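You operate a simulated robot arm through the tools that you are given. There is no shell and no other tool. Be economical: measure what you need, move in short steps, check, and stop when the job is done.

You run a simulated robot arm. Do the job below in one go: nothing can be reset, and whatever is moved stays where it is left.

TASK
Press the bush to the card's depth, then put the sleeve in the yellow tray.
Fine: the blue sleeve is on the small press's slide; read the card, set the depth dial to it, use the lever, leave the slide out.

Only the result counts: the job must be done as asked and must still hold three seconds after the hand-in. Knocking over, shifting, dropping, spilling or breaking anything else fails it.

THE ROBOT
A 7-joint arm with a two-finger parallel gripper, fixed in place. Base frame: the origin is at the foot of the arm, x ahead of it, y to its left, z up; the work surface is at about z = 0. Lengths are in cm, angles in degrees, forces in N, time in s.
With the tool pointing down near the work surface it reaches from about 22 to 58 cm from the base axis. Its first joint turns from -66.0 to 66.0 degrees. Payload 2.5 kg.
Tool frame: the origin (TCP) lies between the finger pads and is the grasp point; the fingertips stand 2.3 cm ahead of it; z points along the fingers, y is the line along which they close. The gripper opens to 9.4 cm. The fingers are 3.8 cm wide and 1 cm thick; the gripper's body (5.4 by 9.6 cm) begins 3.9 cm behind the TCP.
Orientation is told as [roll, pitch, yaw] about the base's x, y, z axes, in that order, counted from this pose: with the fingers straight down and closing along the base's y, the tool's x points along the base's -x, its y along +y and its z along -z.

THE INTERFACE
- The arm moves only by the tool apply_moves. Its argument "rows" is text: rows parted by semicolons, each of 6 numbers parted by spaces: the shift along the tool's x, y, z in units of 40 mm (1.0 is 40 mm), then the turn, a rotation vector about the tool's x, y, z in units of 6 degrees (1.0 is 6 degrees). In form: x y z ax ay az; .... A call has 1 to 20 rows; each row shifts and turns the commanded pose from where the row before left it, along the tool's axes as they then stand. "hand" is the gripper command, from -1 (shut) to 1 (fully open), values between in proportion, set as the call begins (left out, the last holds). A call with a number of a shift or a turn outside -1 to 1 is refused whole. A row lasts 0.2 s, in which the tool goes at most 5 cm and 8.6 degrees; a call with a longer step from one row to the next is refused whole, and so is a gripper value outside its range. Where a pose cannot be reached the arm comes as near as it can. A force on the tool above 60 N (or 10 N above the force at the start of the call, whichever is more), or a blocked arm, ends the call early, and 0.2 s more pass. Each finger travels about 10.8 cm/s and halts on what it meets, pressing with about 26 N; the grip force reading is that of the motor and also rises with nothing between the fingers. The clock runs only during rows and for 0.2 s after the last one: add rows that do not move to give the fingers time. It gives the time, the measured TCP pose, the force on the tool (base axes), the opening and the grip force at its end, in the units of the frame above (readings bear some noise).
- Cameras (640 x 400 px; columns grow to the right, rows downward): "scene" is fixed at [10.09, -39.5, 55.64]; the picture's right is [0.93, -0.36, 0.00], its down [-0.16, -0.41, -0.90] and it looks along [0.32, 0.84, -0.44] (base axes); focal length 273 px, centre (320, 200). "wrist" rides on the gripper at [8.6, 1.6, -7.4] in the tool frame; the picture's right is [-0.18, 0.98, 0.00], its down [-0.58, -0.11, -0.81] and it looks along [-0.79, -0.15, 0.59] (tool axes); focal length 243 px, centre (320, 200). There is no depth. A picture from a camera that has moved, and an enlarged one, comes with that camera's place and axes in the base frame and with its lens.
- camera(camera): a new picture of that camera. No time passes.
- close_up(camera, box): a new picture of the part [left, top, right, bottom] of that camera's present view, enlarged. No time passes.
- close_job(): hands the job in; it is judged then, once.

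Work in short steps. Places have to be worked out from the pictures, the camera data and where the tool is seen: move nearer, look again, correct. Check each grasp and each placing, and mend what went wrong. You have 120 turns and 64 pictures in all, those below and enlarged ones among them. Open the gripper and draw the arm clear of the work before you hand the job in, unless the task says otherwise; then end with one line.

The tools are called after "Call:" as name(argument=value, ...) on one line, values as JSON. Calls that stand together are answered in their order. apply_moves: Moves the arm, as the interface text tells. Its arguments: {"type":"object","properties":{"rows":{"type":"string"},"hand":{"type":"number"}},"required":["rows"]} The other tools are called the same way: camera (camera) takes a picture; close_up (camera, box) takes an enlarged picture of a part of a camera's view; close_job () hands the job in.

At the start:

```text
t: 0.0
tcp_pos: [39.9, 4.02, 46.38]
tool_rot: [0.0, 0.0, 0.0]
ft_force: [0.2, -0.6, -0.4]
grip_width: 9.4
finger_force: 0.0
```

scene: 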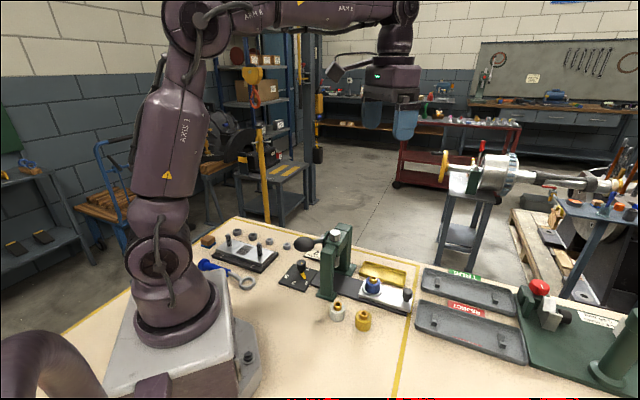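
wrist: 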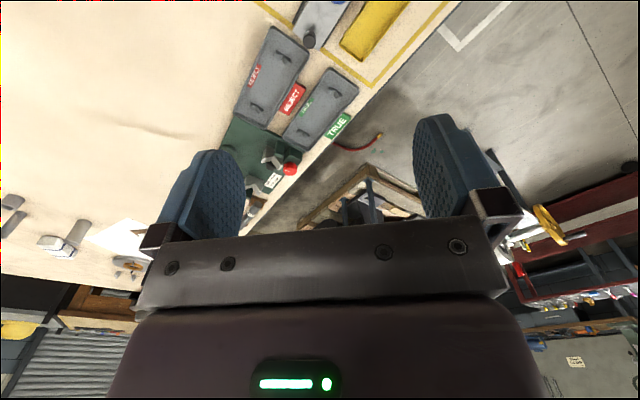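

The scene shows a small green press, a slide with the blue sleeve, a yellow tray and cards. I take close-ups of the press area first.

Call:
close_up(camera="scene", box=[270, 210, 430, 310])

Call:
close_up(camera="scene", box=[190, 215, 350, 315])

Call:
close_up(camera="scene", box=[400, 250, 640, 400])

```text
4.00 times, centred on (350, 260) of scene
camera zoom: at [10.09, -39.5, 55.64], right [0.93, -0.36, 0.0], down [-0.16, -0.41, -0.9], along [0.32, 0.84, -0.44], focal length 1092 px, centre (200, -40)
```

zoom: 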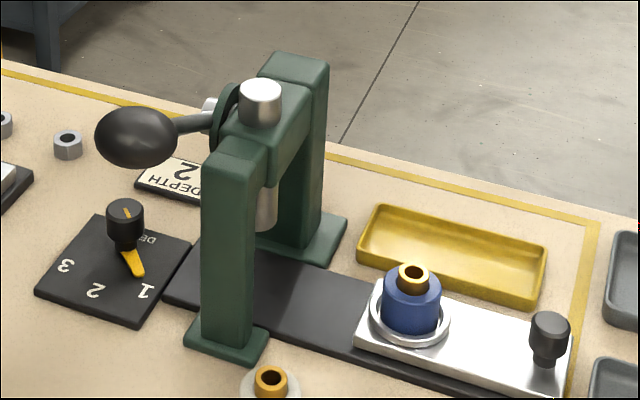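

```text
4.00 times, centred on (270, 265) of scene
camera zoom: at [10.09, -39.5, 55.64], right [0.93, -0.36, 0.0], down [-0.16, -0.41, -0.9], along [0.32, 0.84, -0.44], focal length 1092 px, centre (520, -60)
```

zoom: 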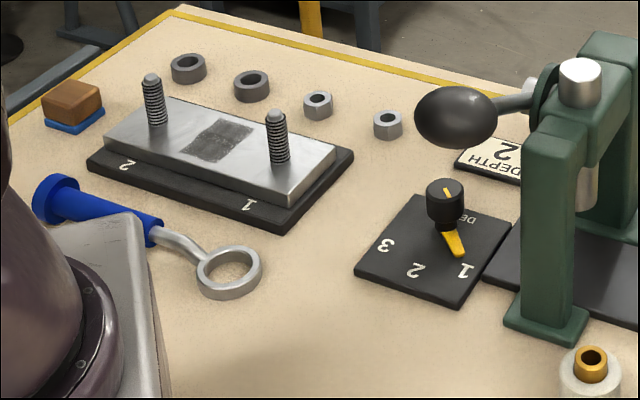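

```text
2.67 times, centred on (520, 325) of scene
camera zoom: at [10.09, -39.5, 55.64], right [0.93, -0.36, 0.0], down [-0.16, -0.41, -0.9], along [0.32, 0.84, -0.44], focal length 728 px, centre (-213, -133)
```

zoom: 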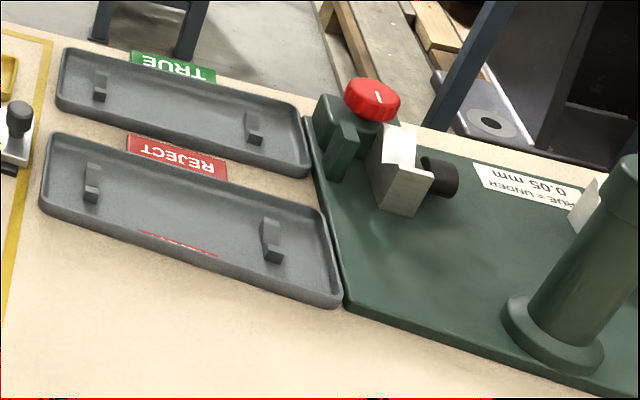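

The card says DEPTH 2, the dial stands at 1, and the press is turned about -42°. I move to yaw 48° and look at the press from the robot's side.

Call:
apply_moves(rows=".65 .05 .75 0 0 0;.65 .05 .75 0 0 0;.65 .05 .75 0 0 0;.65 .05 .75 0 0 0;.65 .05 .75 0 0 0;0 0 0 0 0 -1;0 0 0 0 0 -1;0 0 0 0 0 -1;0 0 0 0 0 -1;0 0 0 0 0 -1;0 0 0 0 0 -1;0 0 0 0 0 -1;0 0 0 0 0 -1;0 0 0 0 0 0", hand=1)

Call:
camera(camera="wrist")

```text
t: 3.0
tcp_pos: [26.96, 5.11, 31.34]
tool_rot: [0.0, 0.1, 48.1]
ft_force: [-0.3, 0.0, 0.3]
grip_width: 9.4
finger_force: 0.1
```

```text
58 pictures are left
camera wrist: at [20.02, -0.19, 38.98], right [-0.61, 0.79, 0.0], down [0.47, 0.36, 0.81], along [0.64, 0.49, -0.59], focal length 243 px, centre (320, 200)
```

wrist: 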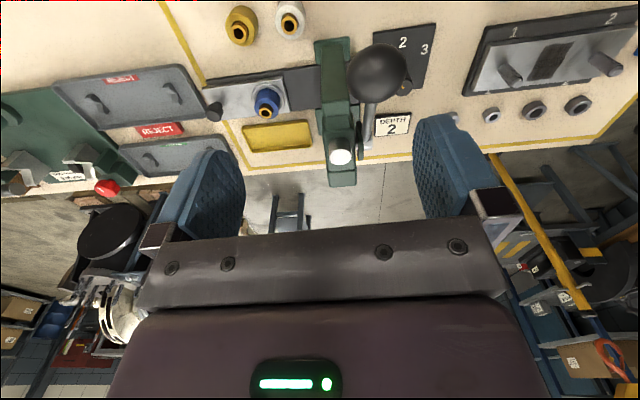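

A useful view. I enlarge the press, dial and slide.

Call:
close_up(camera="wrist", box=[200, 20, 450, 176])

```text
2.56 times, centred on (325, 98) of wrist
camera zoom: at [20.02, -0.19, 38.98], right [-0.61, 0.79, 0.0], down [0.47, 0.36, 0.81], along [0.64, 0.49, -0.59], focal length 621 px, centre (307, 461)
```

zoom: 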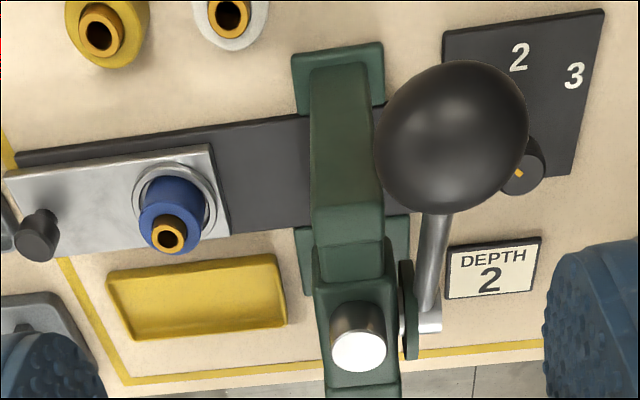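

Triangulated: lever ball ≈ (24.6, 8.8, 20), lever hub ≈ (33, 16, 15), dial knob ≈ (27.3, 20.8) with its top at about z 5. First the dial: I go above it with yaw about 3° and check alignment.

Call:
apply_moves(rows="0 0 0 0 0 1;0 0 0 0 0 1;0 0 0 0 0 1;0 0 0 0 0 1;0 0 0 0 0 1;0 0 0 0 0 1;0 0 0 0 0 1;0 0 0 0 0 1;0 1 0 0 0 0;0 1 0 0 0 0;0 1 0 0 0 0;0 .92 0 0 0 0;0 0 1 0 0 0;0 0 1 0 0 0;0 0 1 0 0 0;0 0 0.5 0 0 0;0 0 0 0 0 0", hand=0.2)

Call:
close_up(camera="scene", box=[230, 160, 390, 310])

Call:
camera(camera="wrist")

```text
t: 6.6
tcp_pos: [26.98, 20.92, 17.22]
tool_rot: [0.1, 0.0, 0.0]
ft_force: [-0.1, 0.0, 0.0]
grip_width: 5.66
finger_force: 0.0
```

```text
2.67 times, centred on (310, 235) of scene
camera zoom: at [10.09, -39.5, 55.64], right [0.93, -0.36, 0.0], down [-0.16, -0.41, -0.9], along [0.32, 0.84, -0.44], focal length 728 px, centre (347, 107)
```

zoom: 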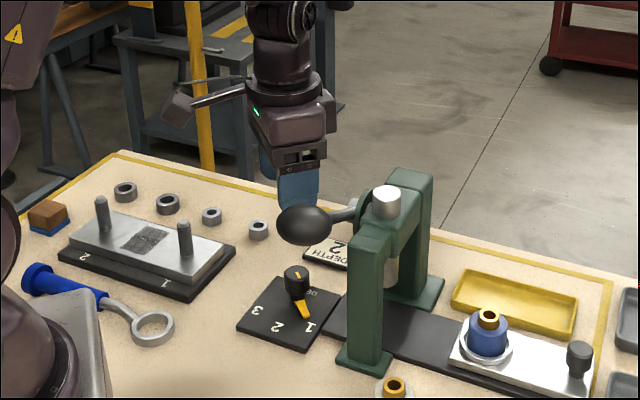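

```text
55 pictures are left
camera wrist: at [18.38, 22.54, 24.73], right [0.18, 0.98, 0.0], down [0.58, -0.11, 0.81], along [0.79, -0.15, -0.59], focal length 243 px, centre (320, 200)
```

wrist: 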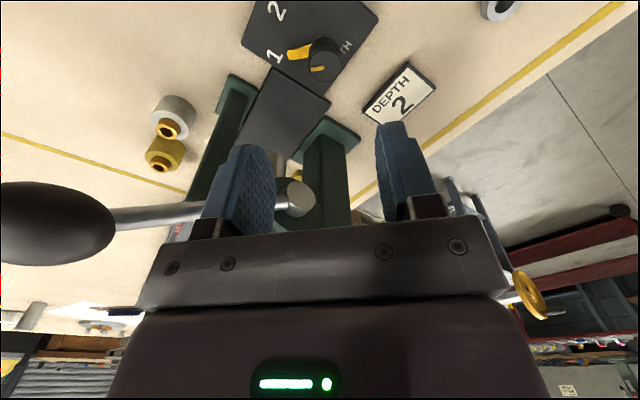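

Call:
close_up(camera="wrist", box=[230, 0, 410, 112])

Call:
close_up(camera="scene", box=[280, 245, 340, 285])

```text
3.56 times, centred on (320, 56) of wrist
camera zoom: at [18.38, 22.54, 24.73], right [0.18, 0.98, 0.0], down [0.58, -0.11, 0.81], along [0.79, -0.15, -0.59], focal length 863 px, centre (320, 712)
```

zoom: 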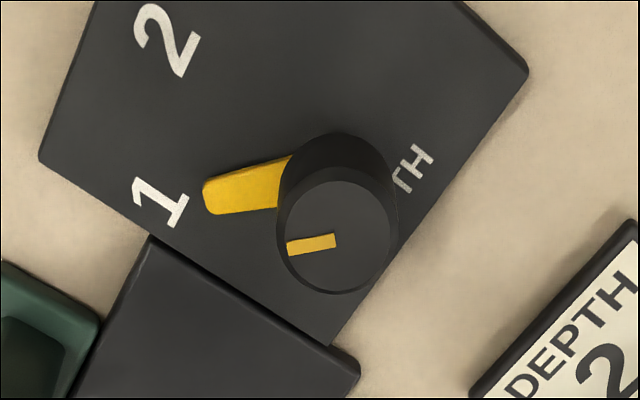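

```text
10.00 times, centred on (310, 265) of scene
camera zoom: at [10.09, -39.5, 55.64], right [0.93, -0.36, 0.0], down [-0.16, -0.41, -0.9], along [0.32, 0.84, -0.44], focal length 2731 px, centre (420, -450)
```

zoom: 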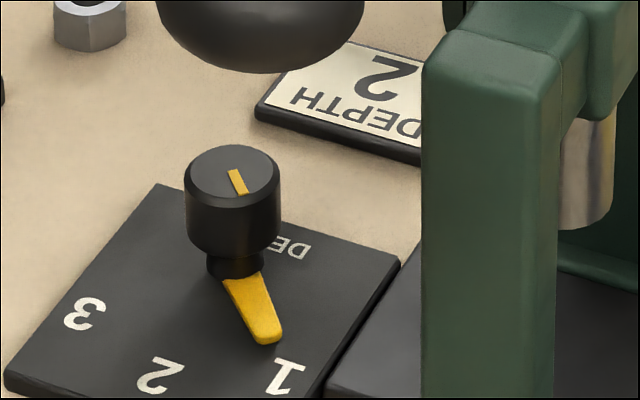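

Knob top is at (27.4, 21.15, 5.0), about 2.4 cm in diameter. I descend so the fingertips come to about z 3, above the pointer, then close.

Call:
apply_moves(rows="-.095 .058 0 0 0 0;0 0 .75 0 0 0;0 0 .75 0 0 0;0 0 .75 0 0 0;0 0 .4 0 0 0;0 0 .3 0 0 0;0 0 0 0 0 0")

Call:
apply_moves(rows="0 0 0 0 0 0;0 0 0 0 0 0;0 0 0 0 0 0;0 0 0 0 0 0", hand=-1)

Call:
camera(camera="wrist")

```text
t: 8.2
tcp_pos: [27.31, 21.18, 5.58]
tool_rot: [-0.1, -0.1, 0.0]
ft_force: [0.1, 0.1, -0.5]
grip_width: 5.63
finger_force: 0.1
```

```text
t: 9.2
tcp_pos: [27.29, 21.15, 5.69]
tool_rot: [0.1, -0.1, 0.1]
ft_force: [3.4, 11.4, -14.6]
grip_width: 2.74
finger_force: 45.2
```

```text
52 pictures are left
camera wrist: at [18.74, 22.8, 13.2], right [0.18, 0.98, 0.0], down [0.58, -0.11, 0.81], along [0.79, -0.15, -0.59], focal length 243 px, centre (320, 200)
```

wrist: 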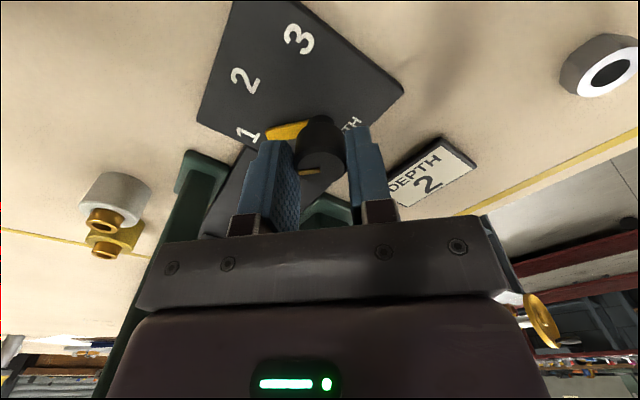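

The knob is gripped. I turn it clockwise (seen from above) about 45° toward 2.

Call:
apply_moves(rows="0 0 0 0 0 .75;0 0 0 0 0 .75;0 0 0 0 0 .75;0 0 0 0 0 .75;0 0 0 0 0 .75;0 0 0 0 0 .75;0 0 0 0 0 .75;0 0 0 0 0 .75;0 0 0 0 0 .75;0 0 0 0 0 .75;0 0 0 0 0 0")

Call:
camera(camera="wrist")

Call:
close_up(camera="scene", box=[250, 225, 350, 290])

```text
t: 11.6
tcp_pos: [27.27, 21.52, 5.63]
tool_rot: [0.3, 0.1, -44.4]
ft_force: [3.2, 40.8, -6.6]
grip_width: 2.76
finger_force: 44.8
```

```text
51 pictures are left
camera wrist: at [22.3, 28.62, 13.19], right [0.82, 0.57, 0.01], down [0.34, -0.49, 0.8], along [0.47, -0.66, -0.59], focal length 243 px, centre (320, 200)
```

wrist: 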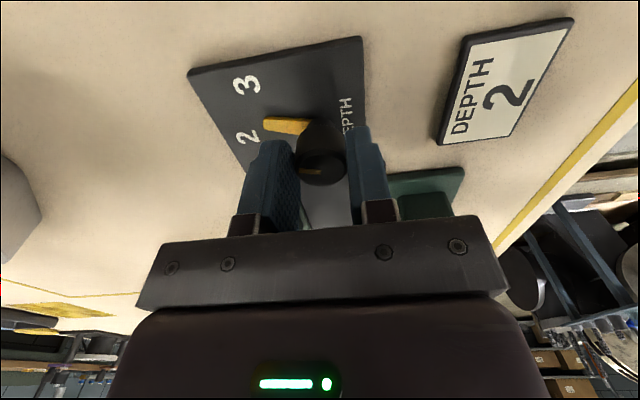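

```text
6.15 times, centred on (300, 258) of scene
camera zoom: at [10.09, -39.49, 55.64], right [0.93, -0.36, 0.0], down [-0.16, -0.41, -0.9], along [0.32, 0.84, -0.44], focal length 1681 px, centre (443, -154)
```

zoom: 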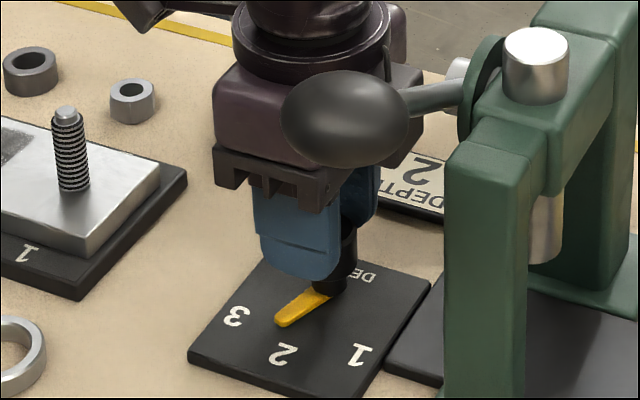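

The pointer appears to be at or a bit past 2, and there is side force on the knob. I release, rise and look.

Call:
apply_moves(rows="0 0 0 0 0 0;0 0 0 0 0 0;0 0 0 0 0 0;0 0 -.75 0 0 0;0 0 -.75 0 0 0;0 0 -.75 0 0 0;0 0 0 0 0 0", hand=0.2)

Call:
close_up(camera="wrist", box=[200, 0, 440, 150])

Call:
close_up(camera="scene", box=[270, 245, 350, 295])

```text
t: 13.2
tcp_pos: [27.3, 20.69, 14.68]
tool_rot: [0.0, -0.1, -45.1]
ft_force: [0.1, -0.4, 0.8]
grip_width: 5.66
finger_force: 0.1
```

```text
2.67 times, centred on (320, 75) of wrist
camera zoom: at [22.42, 28.02, 22.17], right [0.83, 0.56, 0.0], down [0.33, -0.49, 0.81], along [0.46, -0.67, -0.59], focal length 647 px, centre (320, 533)
```

zoom: 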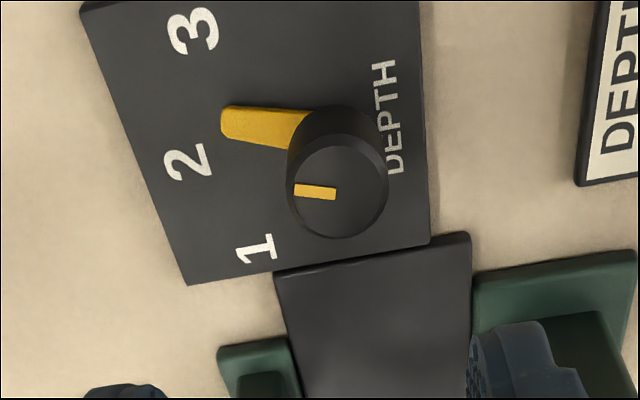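

```text
8.00 times, centred on (310, 270) of scene
camera zoom: at [10.09, -39.5, 55.64], right [0.93, -0.36, 0.0], down [-0.16, -0.41, -0.9], along [0.32, 0.84, -0.44], focal length 2185 px, centre (400, -360)
```

zoom: 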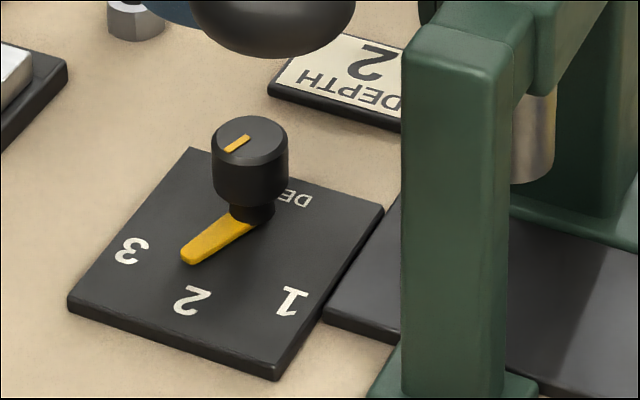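

The pointer is at about -155°. From the numerals, 2 lies at -134° and the knob axis is (27.3, 21.5), so my first grip was 0.4 cm off centre. I re-centre, regrip and turn back about 21°.

Call:
apply_moves(rows=".147 .147 0 0 0 0;0 0 .75 0 0 0;0 0 .75 0 0 0;0 0 .5 0 0 0;0 0 .27 0 0 0;0 0 0 0 0 0")

Call:
apply_moves(rows="0 0 0 0 0 0;0 0 0 0 0 0;0 0 0 0 0 0;0 0 0 0 0 0", hand=-0.6)

Call:
close_up(camera="scene", box=[270, 245, 350, 295])

```text
t: 14.6
tcp_pos: [27.45, 21.9, 5.63]
tool_rot: [0.0, 0.0, -45.0]
ft_force: [0.6, 0.1, 0.2]
grip_width: 5.64
finger_force: 0.0
```

```text
t: 15.6
tcp_pos: [27.2, 21.71, 5.49]
tool_rot: [-0.8, 0.1, -45.1]
ft_force: [-17.2, -19.8, 2.2]
grip_width: 2.75
finger_force: 45.3
```

```text
8.00 times, centred on (310, 270) of scene
camera zoom: at [10.09, -39.5, 55.64], right [0.93, -0.36, 0.0], down [-0.16, -0.41, -0.9], along [0.32, 0.84, -0.44], focal length 2185 px, centre (400, -360)
```

zoom: 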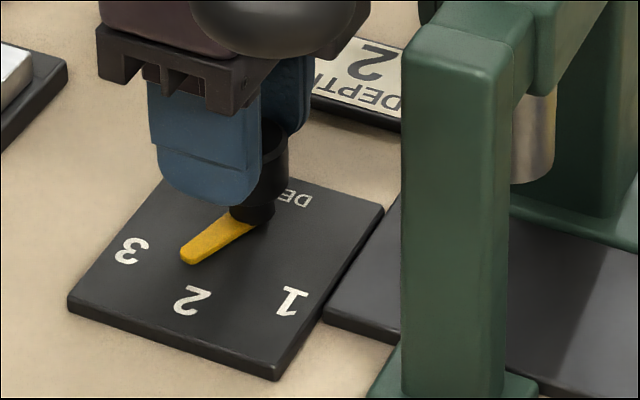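

Side force shows the grip is about 0.3 cm off along the closing line. I relax that and turn back 21°.

Call:
apply_moves(rows="0 -.08 0 0 0 0;0 0 0 0 0 -.7;0 0 0 0 0 -.7;0 0 0 0 0 -.7;0 0 0 0 0 -.7;0 0 0 0 0 -.7;0 0 0 0 0 0")

Call:
close_up(camera="scene", box=[270, 245, 350, 295])

```text
t: 17.2
tcp_pos: [27.09, 21.57, 5.5]
tool_rot: [-0.4, -0.1, -24.2]
ft_force: [-3.0, -27.7, 0.4]
grip_width: 2.74
finger_force: 45.1
```

```text
8.00 times, centred on (310, 270) of scene
camera zoom: at [10.09, -39.5, 55.64], right [0.93, -0.36, 0.0], down [-0.16, -0.41, -0.9], along [0.32, 0.84, -0.44], focal length 2185 px, centre (400, -360)
```

zoom: 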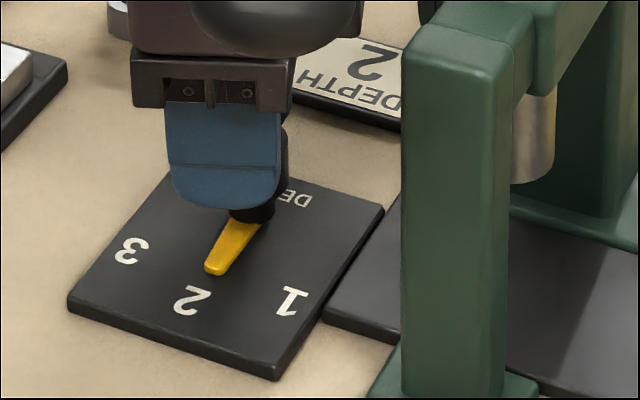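

Pointer now computes to about -132°, which is on 2. I release and check.

Call:
apply_moves(rows="0 0 0 0 0 0;0 0 0 0 0 0;0 0 0 0 0 0;0 0 -.75 0 0 0;0 0 -.75 0 0 0;0 0 -.75 0 0 0;0 0 0 0 0 0;0 0 0 0 0 0", hand=0.2)

Call:
close_up(camera="wrist", box=[200, 0, 440, 150])

Call:
close_up(camera="scene", box=[270, 245, 350, 295])

```text
t: 19.0
tcp_pos: [26.95, 21.84, 14.3]
tool_rot: [0.0, 0.0, -23.9]
ft_force: [-0.3, -0.5, 0.5]
grip_width: 5.64
finger_force: 0.0
```

```text
2.67 times, centred on (320, 75) of wrist
camera zoom: at [19.71, 26.81, 21.94], right [0.57, 0.82, 0.0], down [0.49, -0.34, 0.81], along [0.66, -0.46, -0.59], focal length 647 px, centre (320, 533)
```

zoom: 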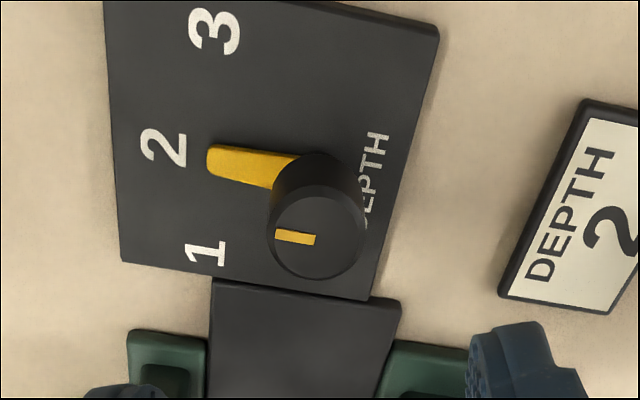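

```text
8.00 times, centred on (310, 270) of scene
camera zoom: at [10.09, -39.5, 55.64], right [0.93, -0.36, 0.0], down [-0.16, -0.41, -0.9], along [0.32, 0.84, -0.44], focal length 2185 px, centre (400, -360)
```

zoom: 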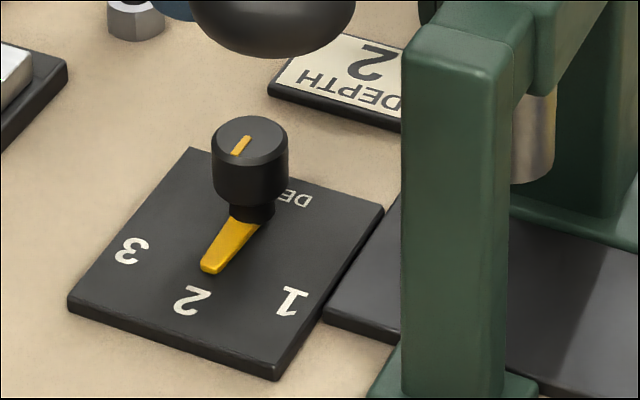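

The dial is set on 2. I rise clear of the lever, turn to yaw 48°, and go above the slide knob at about (48.1, 0.3).

Call:
apply_moves(rows="0 0 -1 0 0 0;0 0 -1 0 0 0;0 0 -1 0 0 0;0 0 -1 0 0 0;0 0 0 0 0 -1;0 0 0 0 0 -1;0 0 0 0 0 -1;0 0 0 0 0 -1;0 0 0 0 0 -1;0 0 0 0 0 -1;0 0 0 0 0 -1;0 0 0 0 0 -1;0 0 0 0 0 -1;0 0 0 0 0 -1;0 0 0 0 0 -1;0 0 0 0 0 -1;0 0 0 0 0 0")

Call:
apply_moves(rows=".05 -.9 0 0 0 0;.05 -.9 0 0 0 0;.05 -.9 0 0 0 0;.05 -.9 0 0 0 0;.05 -.9 0 0 0 0;.05 -.9 0 0 0 0;.05 -.9 0 0 0 0;.05 -.9 0 0 0 0;0 0 1 0 0 0;0 0 1 0 0 0;0 0 1 0 0 0;0 0 0 0 0 0")

Call:
camera(camera="wrist")

```text
t: 22.6
tcp_pos: [26.99, 21.66, 30.62]
tool_rot: [0.0, -0.1, 48.1]
ft_force: [0.1, -0.3, 0.4]
grip_width: 5.65
finger_force: 0.0
```

```text
t: 25.2
tcp_pos: [47.34, 0.96, 18.55]
tool_rot: [0.0, 0.0, 48.0]
ft_force: [0.4, 0.0, 0.4]
grip_width: 5.67
finger_force: 0.1
```

```text
43 pictures are left
camera wrist: at [40.4, -4.37, 26.01], right [-0.61, 0.79, 0.0], down [0.47, 0.36, 0.81], along [0.64, 0.49, -0.59], focal length 243 px, centre (320, 200)
```

wrist: 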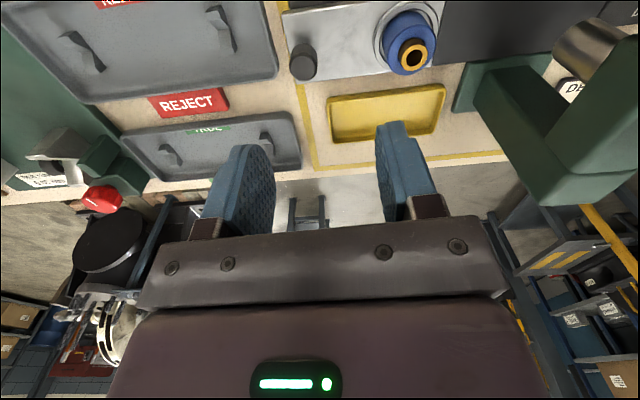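

Slide knob is at about (48.6, 0.4), top z 5.3. I descend on it and close gently.

Call:
apply_moves(rows="-.107 -.328 0 0 0 0;0 0 .8 0 0 0;0 0 .8 0 0 0;0 0 .8 0 0 0;0 0 .5 0 0 0;0 0 .45 0 0 0;0 0 0 0 0 0")

Call:
apply_moves(rows="0 0 0 0 0 0;0 0 0 0 0 0;0 0 0 0 0 0;0 0 0 0 0 0", hand=-1)

Call:
close_up(camera="scene", box=[290, 200, 450, 310])

```text
t: 26.8
tcp_pos: [48.75, 0.76, 5.1]
tool_rot: [0.0, 0.0, 48.0]
ft_force: [-0.1, -0.4, 0.1]
grip_width: 5.66
finger_force: 0.1
```

```text
t: 27.8
tcp_pos: [48.74, 0.67, 5.24]
tool_rot: [0.0, 0.0, 48.0]
ft_force: [2.8, -1.9, -2.2]
grip_width: 2.38
finger_force: 44.8
```

```text
3.64 times, centred on (370, 255) of scene
camera zoom: at [10.09, -39.5, 55.64], right [0.93, -0.36, 0.0], down [-0.16, -0.41, -0.9], along [0.32, 0.84, -0.44], focal length 993 px, centre (138, 0)
```

zoom: 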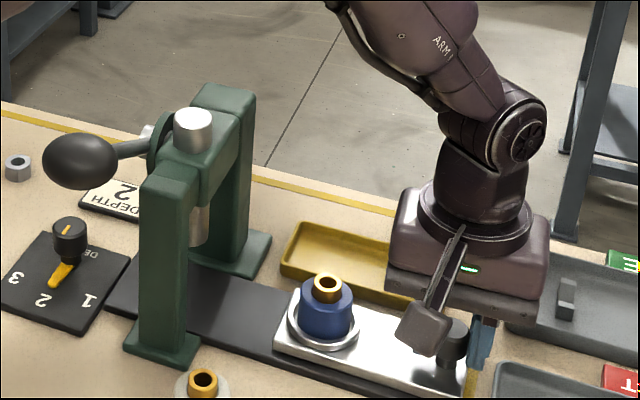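

The knob is held. I push the slide in along tool +y in steps.

Call:
apply_moves(rows="0 .3 0 0 0 0;0 .3 0 0 0 0;0 .3 0 0 0 0;0 .3 0 0 0 0;0 .3 0 0 0 0;0 .3 0 0 0 0;0 .3 0 0 0 0;0 .2 0 0 0 0;0 0 0 0 0 0")

Call:
close_up(camera="scene", box=[270, 200, 430, 310])

```text
t: 29.8
tcp_pos: [42.0, 6.86, 5.39]
tool_rot: [-0.2, -0.4, 48.1]
ft_force: [19.9, 19.1, -7.9]
grip_width: 2.38
finger_force: 45.5
```

```text
3.64 times, centred on (350, 255) of scene
camera zoom: at [10.09, -39.5, 55.63], right [0.93, -0.36, 0.0], down [-0.16, -0.41, -0.9], along [0.32, 0.84, -0.44], focal length 993 px, centre (211, 0)
```

zoom: 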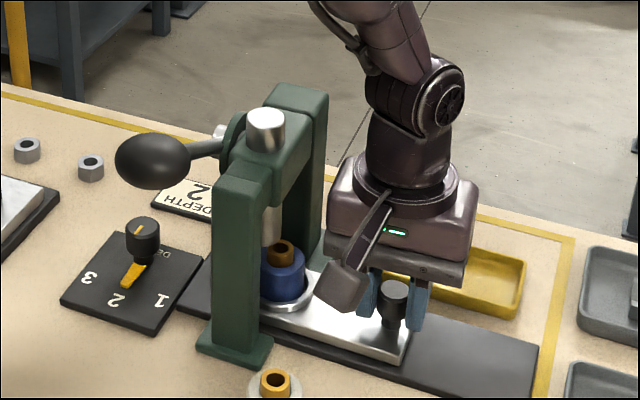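

There is side load along +p, so I correct sideways a little and carry on inward.

Call:
apply_moves(rows="-.07 .15 0 0 0 0;-.01 .15 0 0 0 0;-.01 .15 0 0 0 0;0 .1 0 0 0 0;0 0 0 0 0 0")

```text
t: 31.0
tcp_pos: [40.87, 7.91, 5.27]
tool_rot: [-0.7, -0.2, 47.5]
ft_force: [32.3, -27.5, 2.7]
grip_width: 2.38
finger_force: 44.7
```

Total travel is 10.7 cm with a firm 42 N stop, so the slide is fully in. I relax, release and look.

Call:
apply_moves(rows="0 -.13 0 0 0 0;0 0 0 0 0 0;0 0 0 0 0 0")

Call:
apply_moves(rows="0 0 0 0 0 0;0 0 0 0 0 0;0 0 -.5 0 0 0;0 0 -.7 0 0 0;0 0 -.7 0 0 0;0 0 -.7 0 0 0;0 0 -.7 0 0 0;0 0 -.7 0 0 0;0 0 -.7 0 0 0;0 0 -.7 0 0 0;0 0 0 0 0 0", hand=0)

Call:
close_up(camera="scene", box=[270, 200, 430, 310])

```text
t: 31.8
tcp_pos: [40.89, 8.02, 5.31]
tool_rot: [-0.3, 0.0, 47.9]
ft_force: [11.8, -19.9, 27.2]
grip_width: 2.38
finger_force: 44.5
```

```text
t: 34.2
tcp_pos: [40.79, 8.2, 26.7]
tool_rot: [0.0, 0.1, 48.0]
ft_force: [0.7, 0.6, -0.3]
grip_width: 4.72
finger_force: 0.0
```

```text
3.64 times, centred on (350, 255) of scene
camera zoom: at [10.09, -39.5, 55.64], right [0.93, -0.36, 0.0], down [-0.16, -0.41, -0.9], along [0.32, 0.84, -0.44], focal length 993 px, centre (211, 0)
```

zoom: 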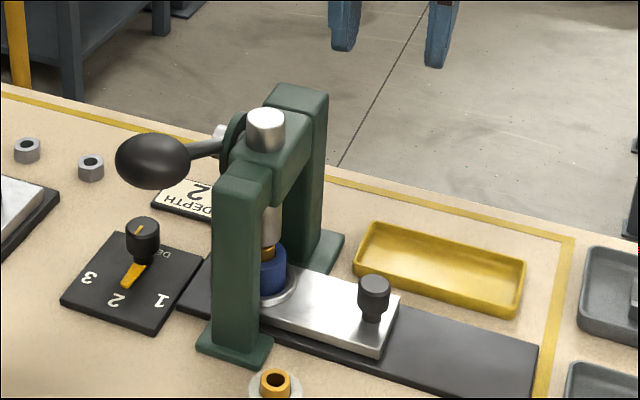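

The slide is in with the sleeve under the ram. Next I move the closed fingers above the lever ball.

Call:
apply_moves(rows="0 0 -.5 0 0 0;.545 .632 0 0 0 0;.545 .632 0 0 0 0;.545 .632 0 0 0 0;.545 .632 0 0 0 0;.545 .632 0 0 0 0;0 0 0 0 0 0", hand=-1)

Call:
camera(camera="scene")

Call:
camera(camera="wrist")

```text
t: 35.8
tcp_pos: [24.06, 8.64, 28.74]
tool_rot: [0.0, 0.1, 48.0]
ft_force: [0.0, -1.1, 0.3]
grip_width: 0.0
finger_force: 26.3
```

```text
39 pictures are left
```

scene: 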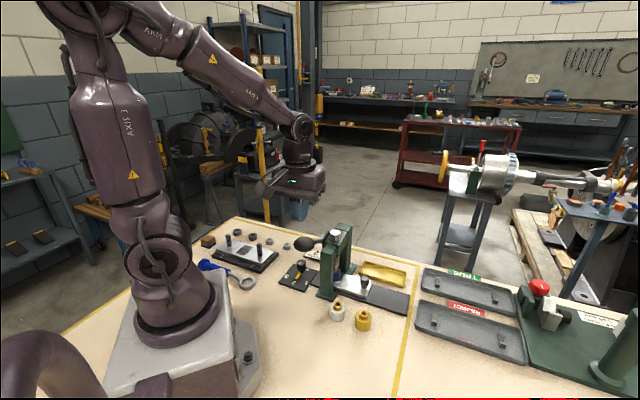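

```text
38 pictures are left
camera wrist: at [17.22, 3.32, 36.2], right [-0.61, 0.79, 0.0], down [0.47, 0.36, 0.81], along [0.64, 0.49, -0.59], focal length 243 px, centre (320, 200)
```

wrist: 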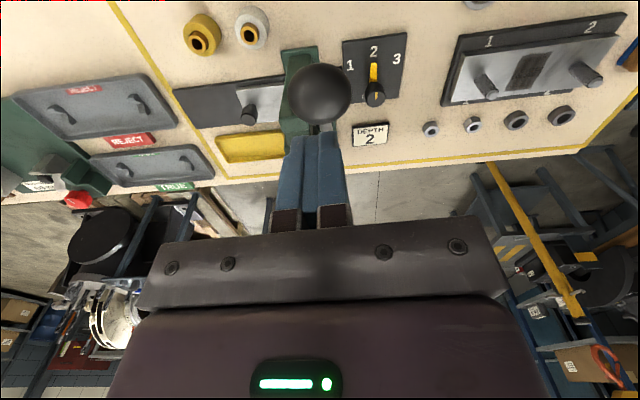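

The dial reads 2 and the ball is directly below the fingertips. I push down in steps, watching the force.

Call:
apply_moves(rows="0 0 .5 0 0 0;0 0 .4 0 0 0;0 0 .2 0 0 0;0 0 .2 0 0 0;0 0 .2 0 0 0;0 0 .2 0 0 0;0 0 0 0 0 0")

Call:
close_up(camera="scene", box=[250, 180, 410, 300])

```text
t: 37.4
tcp_pos: [24.21, 8.61, 21.84]
tool_rot: [0.1, -0.1, 48.1]
ft_force: [-0.2, 0.3, 2.3]
grip_width: 0.0
finger_force: 26.1
```

```text
3.33 times, centred on (330, 240) of scene
camera zoom: at [10.09, -39.5, 55.64], right [0.93, -0.36, 0.0], down [-0.16, -0.41, -0.9], along [0.32, 0.84, -0.44], focal length 910 px, centre (287, 67)
```

zoom: 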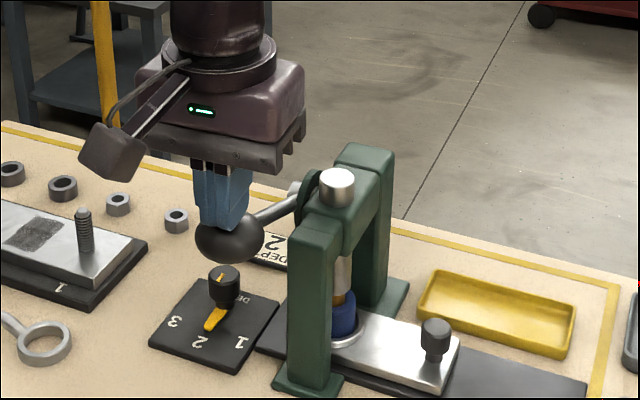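

The lever moves with little force. I continue down.

Call:
apply_moves(rows=".1 0 .2 0 0 0;0 0 .2 0 0 0;0 0 .2 0 0 0;0 0 .2 0 0 0;0 0 .2 0 0 0;0 0 .2 0 0 0;0 0 0 0 0 0")

Call:
close_up(camera="scene", box=[250, 180, 410, 300])

```text
t: 39.0
tcp_pos: [23.89, 8.4, 17.24]
tool_rot: [0.0, -0.1, 48.0]
ft_force: [-1.2, -0.7, 2.9]
grip_width: 0.0
finger_force: 26.0
```

```text
3.33 times, centred on (330, 240) of scene
camera zoom: at [10.09, -39.5, 55.64], right [0.93, -0.36, 0.0], down [-0.16, -0.41, -0.9], along [0.32, 0.84, -0.44], focal length 910 px, centre (287, 67)
```

zoom: 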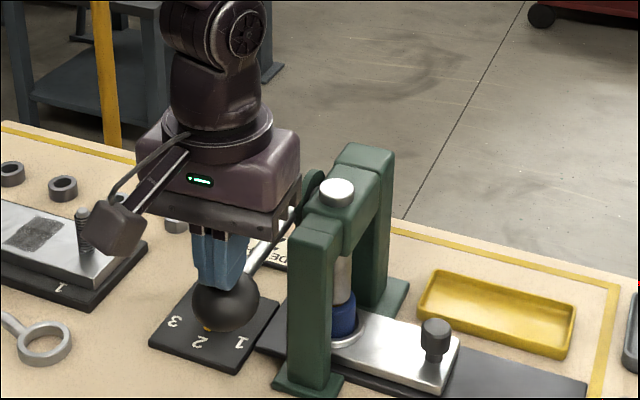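

The ram is coming down. I continue in smaller bites.

Call:
apply_moves(rows="0 0 .15 0 0 0;0 0 .15 0 0 0;0 0 .15 0 0 0;0 0 .15 0 0 0;0 0 .15 0 0 0;0 0 .15 0 0 0;0 0 0 0 0 0")

Call:
close_up(camera="scene", box=[250, 180, 410, 300])

```text
t: 39.6
tcp_pos: [23.79, 8.31, 16.32]
tool_rot: [-0.2, 0.0, 48.0]
ft_force: [-16.4, -4.8, 48.2]
grip_width: 0.0
finger_force: 26.0
stopped in row 3: the force on the tool passed its limit (the readings are from after the stop); the commanded pose is now the measured one
```

```text
3.33 times, centred on (330, 240) of scene
camera zoom: at [10.08, -39.5, 55.64], right [0.93, -0.36, 0.0], down [-0.16, -0.41, -0.9], along [0.32, 0.84, -0.44], focal length 910 px, centre (287, 67)
```

zoom: 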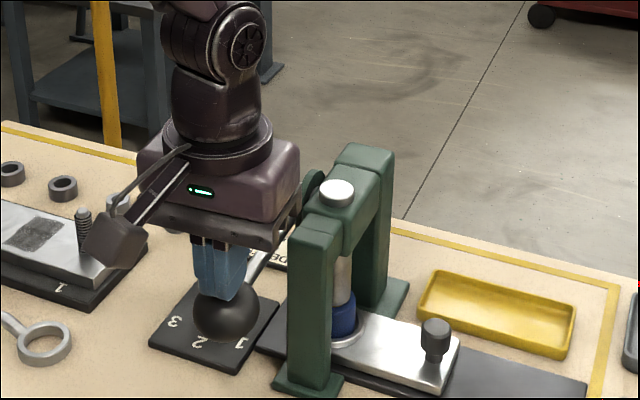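

The force rose sharply. I press once more in small steps to see whether this is the hard stop or just the press resistance.

Call:
apply_moves(rows="0 0 .06 0 0 0;0 0 .06 0 0 0;0 0 .06 0 0 0;0 0 .06 0 0 0;0 0 0 0 0 0")

Call:
close_up(camera="scene", box=[300, 220, 380, 280])

```text
t: 40.0
tcp_pos: [24.01, 8.41, 16.35]
tool_rot: [-0.2, 0.1, 48.0]
ft_force: [-14.0, -3.8, 43.8]
grip_width: 0.01
finger_force: 26.3
stopped in row 1: the force on the tool passed its limit (the readings are from after the stop); the commanded pose is now the measured one
```

```text
6.67 times, centred on (340, 250) of scene
camera zoom: at [10.08, -39.5, 55.64], right [0.93, -0.36, 0.0], down [-0.16, -0.41, -0.9], along [0.32, 0.84, -0.44], focal length 1821 px, centre (187, -133)
```

zoom: 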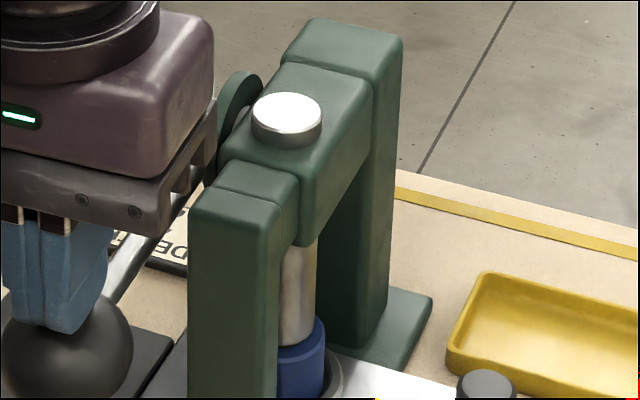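

It is a hard stop with the ram down on the bush. I raise the hand and see whether the lever returns.

Call:
apply_moves(rows="0 0 0 0 0 0;0 0 -.4 0 0 0;0 0 -.5 0 0 0;0 0 -.5 0 0 0;0 0 -.5 0 0 0;0 0 -.5 0 0 0;0 0 -.5 0 0 0;0 0 -.5 0 0 0;0 0 0 0 0 0")

Call:
close_up(camera="scene", box=[250, 180, 410, 300])

```text
t: 42.0
tcp_pos: [23.98, 8.27, 30.03]
tool_rot: [0.0, 0.1, 47.9]
ft_force: [0.9, 0.5, 0.0]
grip_width: 0.03
finger_force: 26.1
```

```text
3.33 times, centred on (330, 240) of scene
camera zoom: at [10.09, -39.5, 55.64], right [0.93, -0.36, 0.0], down [-0.16, -0.41, -0.9], along [0.32, 0.84, -0.44], focal length 910 px, centre (287, 67)
```

zoom: 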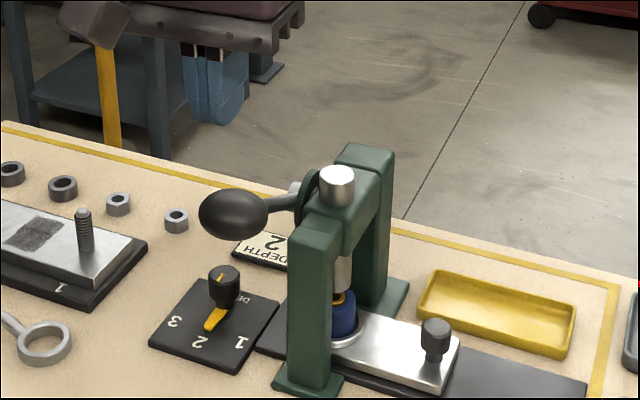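

The lever sprang back and the bush is now lower. I return to the slide knob.

Call:
apply_moves(rows="-.555 -.635 0 0 0 0;-.555 -.635 0 0 0 0;-.555 -.635 0 0 0 0;-.555 -.635 0 0 0 0;-.555 -.635 0 0 0 0;0 0 .9 0 0 0;0 0 .9 0 0 0;0 0 .9 0 0 0;0 0 .9 0 0 0;0 0 0 0 0 0", hand=0)

Call:
close_up(camera="scene", box=[290, 200, 450, 310])

```text
t: 44.2
tcp_pos: [40.78, 8.26, 15.37]
tool_rot: [-0.2, 0.1, 47.9]
ft_force: [0.8, 0.1, -0.6]
grip_width: 4.7
finger_force: 0.0
```

```text
3.64 times, centred on (370, 255) of scene
camera zoom: at [10.09, -39.5, 55.64], right [0.93, -0.36, 0.0], down [-0.16, -0.41, -0.9], along [0.32, 0.84, -0.44], focal length 993 px, centre (138, 0)
```

zoom: 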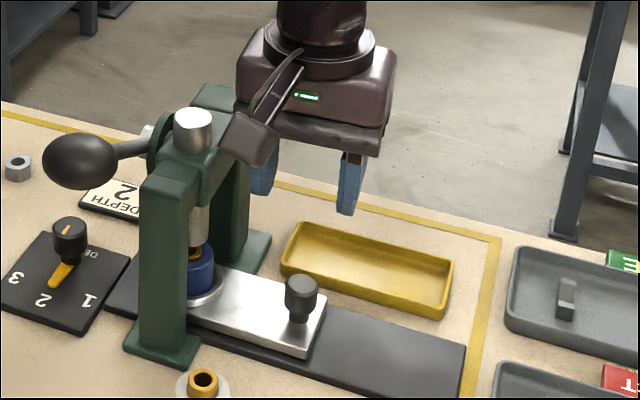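

Aligned as before; I descend and grip the knob.

Call:
apply_moves(rows=".02 -.05 0 0 0 0;0 0 .7 0 0 0;0 0 .7 0 0 0;0 0 .7 0 0 0;0 0 .43 0 0 0;0 0 0 0 0 0")

Call:
apply_moves(rows="0 0 0 0 0 0;0 0 0 0 0 0;0 0 0 0 0 0;0 0 0 0 0 0", hand=-1)

```text
t: 45.6
tcp_pos: [40.69, 7.9, 5.33]
tool_rot: [-0.2, 0.0, 48.0]
ft_force: [-0.1, 0.2, 0.5]
grip_width: 4.69
finger_force: 0.1
```

```text
t: 46.6
tcp_pos: [40.84, 7.76, 5.42]
tool_rot: [-0.2, 0.0, 47.9]
ft_force: [12.2, -3.3, -13.7]
grip_width: 2.35
finger_force: 45.2
```

The knob is held. I pull the slide out along tool -y.

Call:
apply_moves(rows=".003 -.3 0 0 0 0;.003 -.3 0 0 0 0;.003 -.3 0 0 0 0;.003 -.3 0 0 0 0;.003 -.3 0 0 0 0;.003 -.3 0 0 0 0;.003 -.3 0 0 0 0;.003 -.25 0 0 0 0;.003 -.15 0 0 0 0;0 -.1 0 0 0 0;0 0 0 0 0 0")

Call:
close_up(camera="scene", box=[290, 200, 450, 310])

```text
t: 49.0
tcp_pos: [48.28, 0.53, 5.33]
tool_rot: [-0.2, 0.5, 47.9]
ft_force: [-17.7, -19.7, 5.1]
grip_width: 2.38
finger_force: 44.5
```

```text
3.64 times, centred on (370, 255) of scene
camera zoom: at [10.09, -39.5, 55.64], right [0.93, -0.36, 0.0], down [-0.16, -0.41, -0.9], along [0.32, 0.84, -0.44], focal length 993 px, centre (138, 0)
```

zoom: 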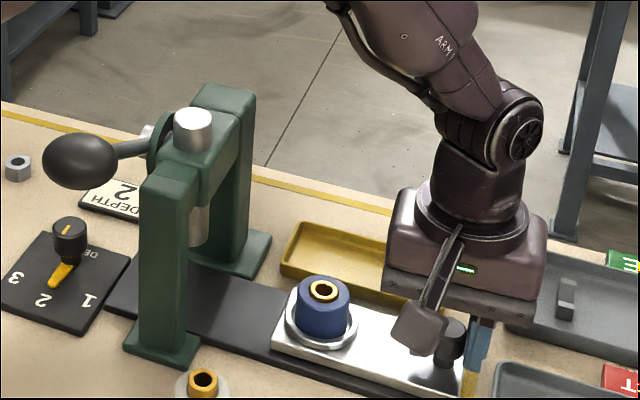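

The bush is pressed in. The slide is 0.25 cm short of its original place, so I pull slightly further with side-load relief.

Call:
apply_moves(rows=".07 0 0 0 0 0;0 -.05 0 0 0 0;0 -.05 0 0 0 0;0 -.05 0 0 0 0;0 0 0 0 0 0")

```text
t: 50.2
tcp_pos: [48.73, 0.15, 5.36]
tool_rot: [-0.1, 0.1, 47.9]
ft_force: [-10.8, -9.0, -11.9]
grip_width: 2.36
finger_force: 44.9
```

The slide is fully out (slightly beyond the start). I release and rise.

Call:
apply_moves(rows="0 0 0 0 0 0;0 0 0 0 0 0;0 0 0 0 0 0;0 0 -.5 0 0 0;0 0 -.7 0 0 0;0 0 -.7 0 0 0;0 0 -.7 0 0 0;0 0 -.7 0 0 0;0 0 0 0 0 0", hand=0.3)

Call:
camera(camera="wrist")

Call:
close_up(camera="scene", box=[330, 240, 430, 310])

```text
t: 52.2
tcp_pos: [48.72, 0.21, 18.64]
tool_rot: [-0.1, 0.1, 47.9]
ft_force: [0.1, -0.3, 0.0]
grip_width: 6.1
finger_force: 0.1
```

```text
30 pictures are left
camera wrist: at [41.93, -5.05, 26.07], right [-0.61, 0.8, 0.0], down [0.47, 0.36, 0.81], along [0.64, 0.49, -0.59], focal length 243 px, centre (320, 200)
```

wrist: 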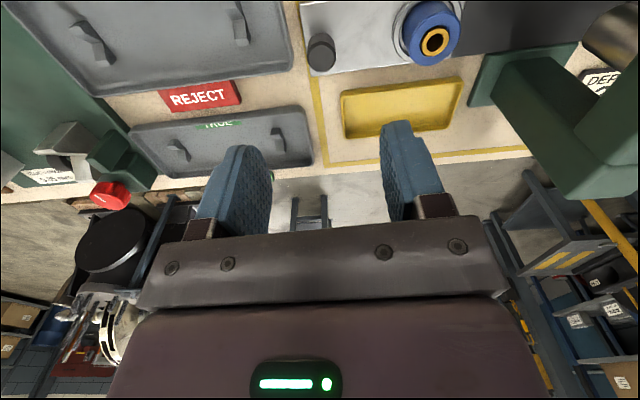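

```text
5.71 times, centred on (380, 275) of scene
camera zoom: at [10.09, -39.5, 55.64], right [0.93, -0.36, 0.0], down [-0.16, -0.41, -0.9], along [0.32, 0.84, -0.44], focal length 1561 px, centre (-23, -229)
```

zoom: 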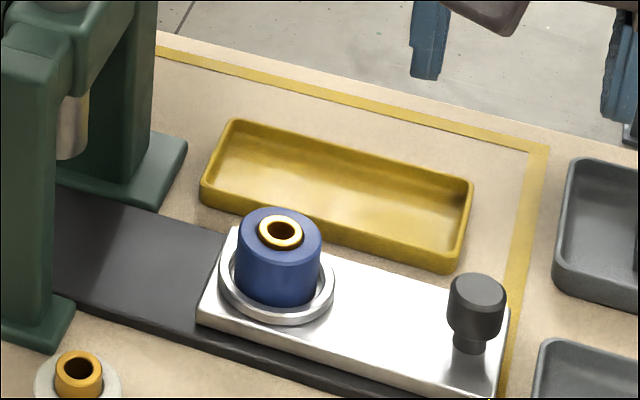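

The sleeve top is around (42.8, 7). I hover above it and measure more closely.

Call:
apply_moves(rows="-.08 .74 0 0 0 0;-.08 .74 0 0 0 0;-.08 .74 0 0 0 0;0 0 .5 0 0 0;0 0 0 0 0 0")

Call:
close_up(camera="wrist", box=[160, 0, 480, 200])

Call:
close_up(camera="scene", box=[330, 200, 430, 310])

```text
t: 53.4
tcp_pos: [42.82, 6.9, 16.6]
tool_rot: [-0.1, 0.1, 48.0]
ft_force: [1.1, -1.0, -1.0]
grip_width: 6.1
finger_force: 0.0
```

```text
2.00 times, centred on (320, 100) of wrist
camera zoom: at [35.85, 1.54, 24.11], right [-0.61, 0.79, 0.0], down [0.47, 0.36, 0.81], along [0.64, 0.49, -0.59], focal length 485 px, centre (320, 400)
```

zoom: 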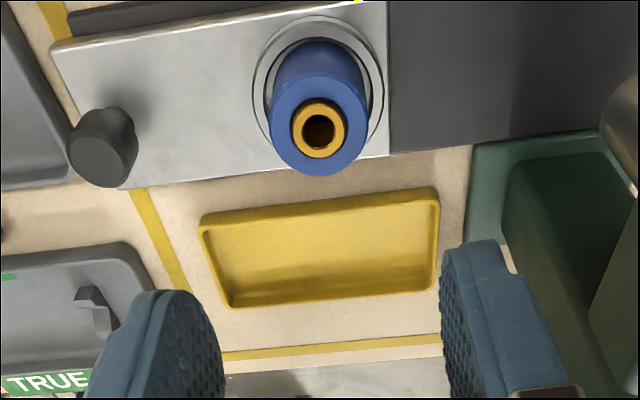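

```text
3.64 times, centred on (380, 255) of scene
camera zoom: at [10.09, -39.5, 55.64], right [0.93, -0.36, 0.0], down [-0.16, -0.41, -0.9], along [0.32, 0.84, -0.44], focal length 993 px, centre (102, 0)
```

zoom: 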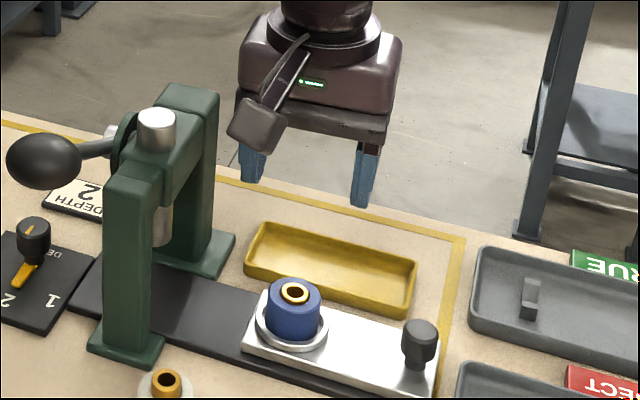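

Sleeve centre ≈ (42.6, 6.7), top z ≈ 5.3. I descend with fingertips staying above the nest ring and close.

Call:
apply_moves(rows=".07 0 0 0 0 0;0 0 .75 0 0 0;0 0 .75 0 0 0;0 0 .75 0 0 0;0 0 .4 0 0 0;0 0 .2 0 0 0;0 0 0 0 0 0")

Call:
close_up(camera="wrist", box=[160, 0, 480, 200])

Call:
close_up(camera="scene", box=[330, 200, 430, 310])

```text
t: 55.0
tcp_pos: [42.62, 6.64, 5.2]
tool_rot: [-0.2, 0.0, 47.9]
ft_force: [0.8, 0.0, 0.8]
grip_width: 6.11
finger_force: 0.2
```

```text
2.00 times, centred on (320, 100) of wrist
camera zoom: at [35.71, 1.27, 12.67], right [-0.61, 0.8, 0.0], down [0.47, 0.36, 0.81], along [0.64, 0.49, -0.59], focal length 485 px, centre (320, 400)
```

zoom: 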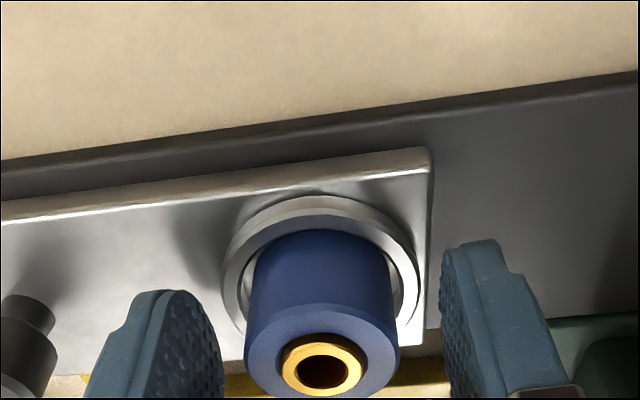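

```text
3.64 times, centred on (380, 255) of scene
camera zoom: at [10.09, -39.5, 55.64], right [0.93, -0.36, 0.0], down [-0.16, -0.41, -0.9], along [0.32, 0.84, -0.44], focal length 993 px, centre (102, 0)
```

zoom: 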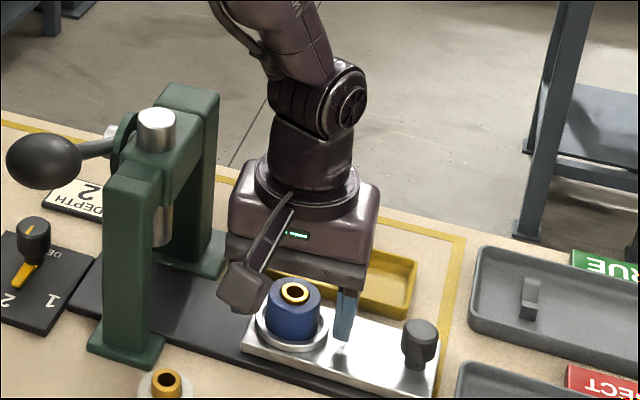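

Slightly ahead of centre along p; I shift back 0.5 cm and close.

Call:
apply_moves(rows=".12 0 0 0 0 0;0 0 0 0 0 0")

Call:
apply_moves(rows="0 0 0 0 0 0;0 0 0 0 0 0;0 0 0 0 0 0;0 0 0 0 0 0", hand=-1)

Call:
close_up(camera="wrist", box=[160, 0, 480, 200])

```text
t: 55.6
tcp_pos: [42.32, 6.26, 5.18]
tool_rot: [-0.3, 0.1, 47.9]
ft_force: [0.5, -0.3, -0.1]
grip_width: 6.09
finger_force: 0.0
```

```text
t: 56.6
tcp_pos: [42.28, 6.2, 5.16]
tool_rot: [-0.1, 0.1, 48.0]
ft_force: [-0.8, -0.8, 3.5]
grip_width: 3.71
finger_force: 25.6
```

```text
2.00 times, centred on (320, 100) of wrist
camera zoom: at [35.3, 0.88, 12.67], right [-0.61, 0.8, 0.0], down [0.47, 0.36, 0.81], along [0.64, 0.49, -0.59], focal length 485 px, centre (320, 400)
```

zoom: 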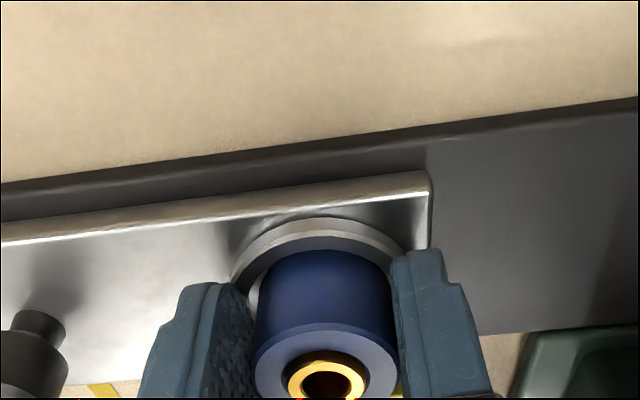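

Gripped at 3.71 cm. I lift straight up and verify.

Call:
apply_moves(rows="0 0 -.2 0 0 0;0 0 -.3 0 0 0;0 0 -.5 0 0 0;0 0 -.6 0 0 0;0 0 -.6 0 0 0;0 0 0 0 0 0")

Call:
close_up(camera="scene", box=[320, 200, 440, 310])

```text
t: 58.0
tcp_pos: [42.34, 6.39, 14.14]
tool_rot: [-0.2, 0.1, 48.0]
ft_force: [0.9, 0.4, -2.4]
grip_width: 3.73
finger_force: 26.1
```

```text
3.64 times, centred on (380, 255) of scene
camera zoom: at [10.09, -39.5, 55.64], right [0.93, -0.36, 0.0], down [-0.16, -0.41, -0.9], along [0.32, 0.84, -0.44], focal length 993 px, centre (102, 0)
```

zoom: 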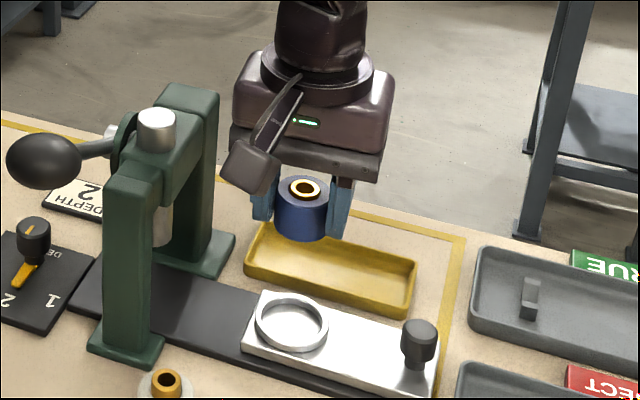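

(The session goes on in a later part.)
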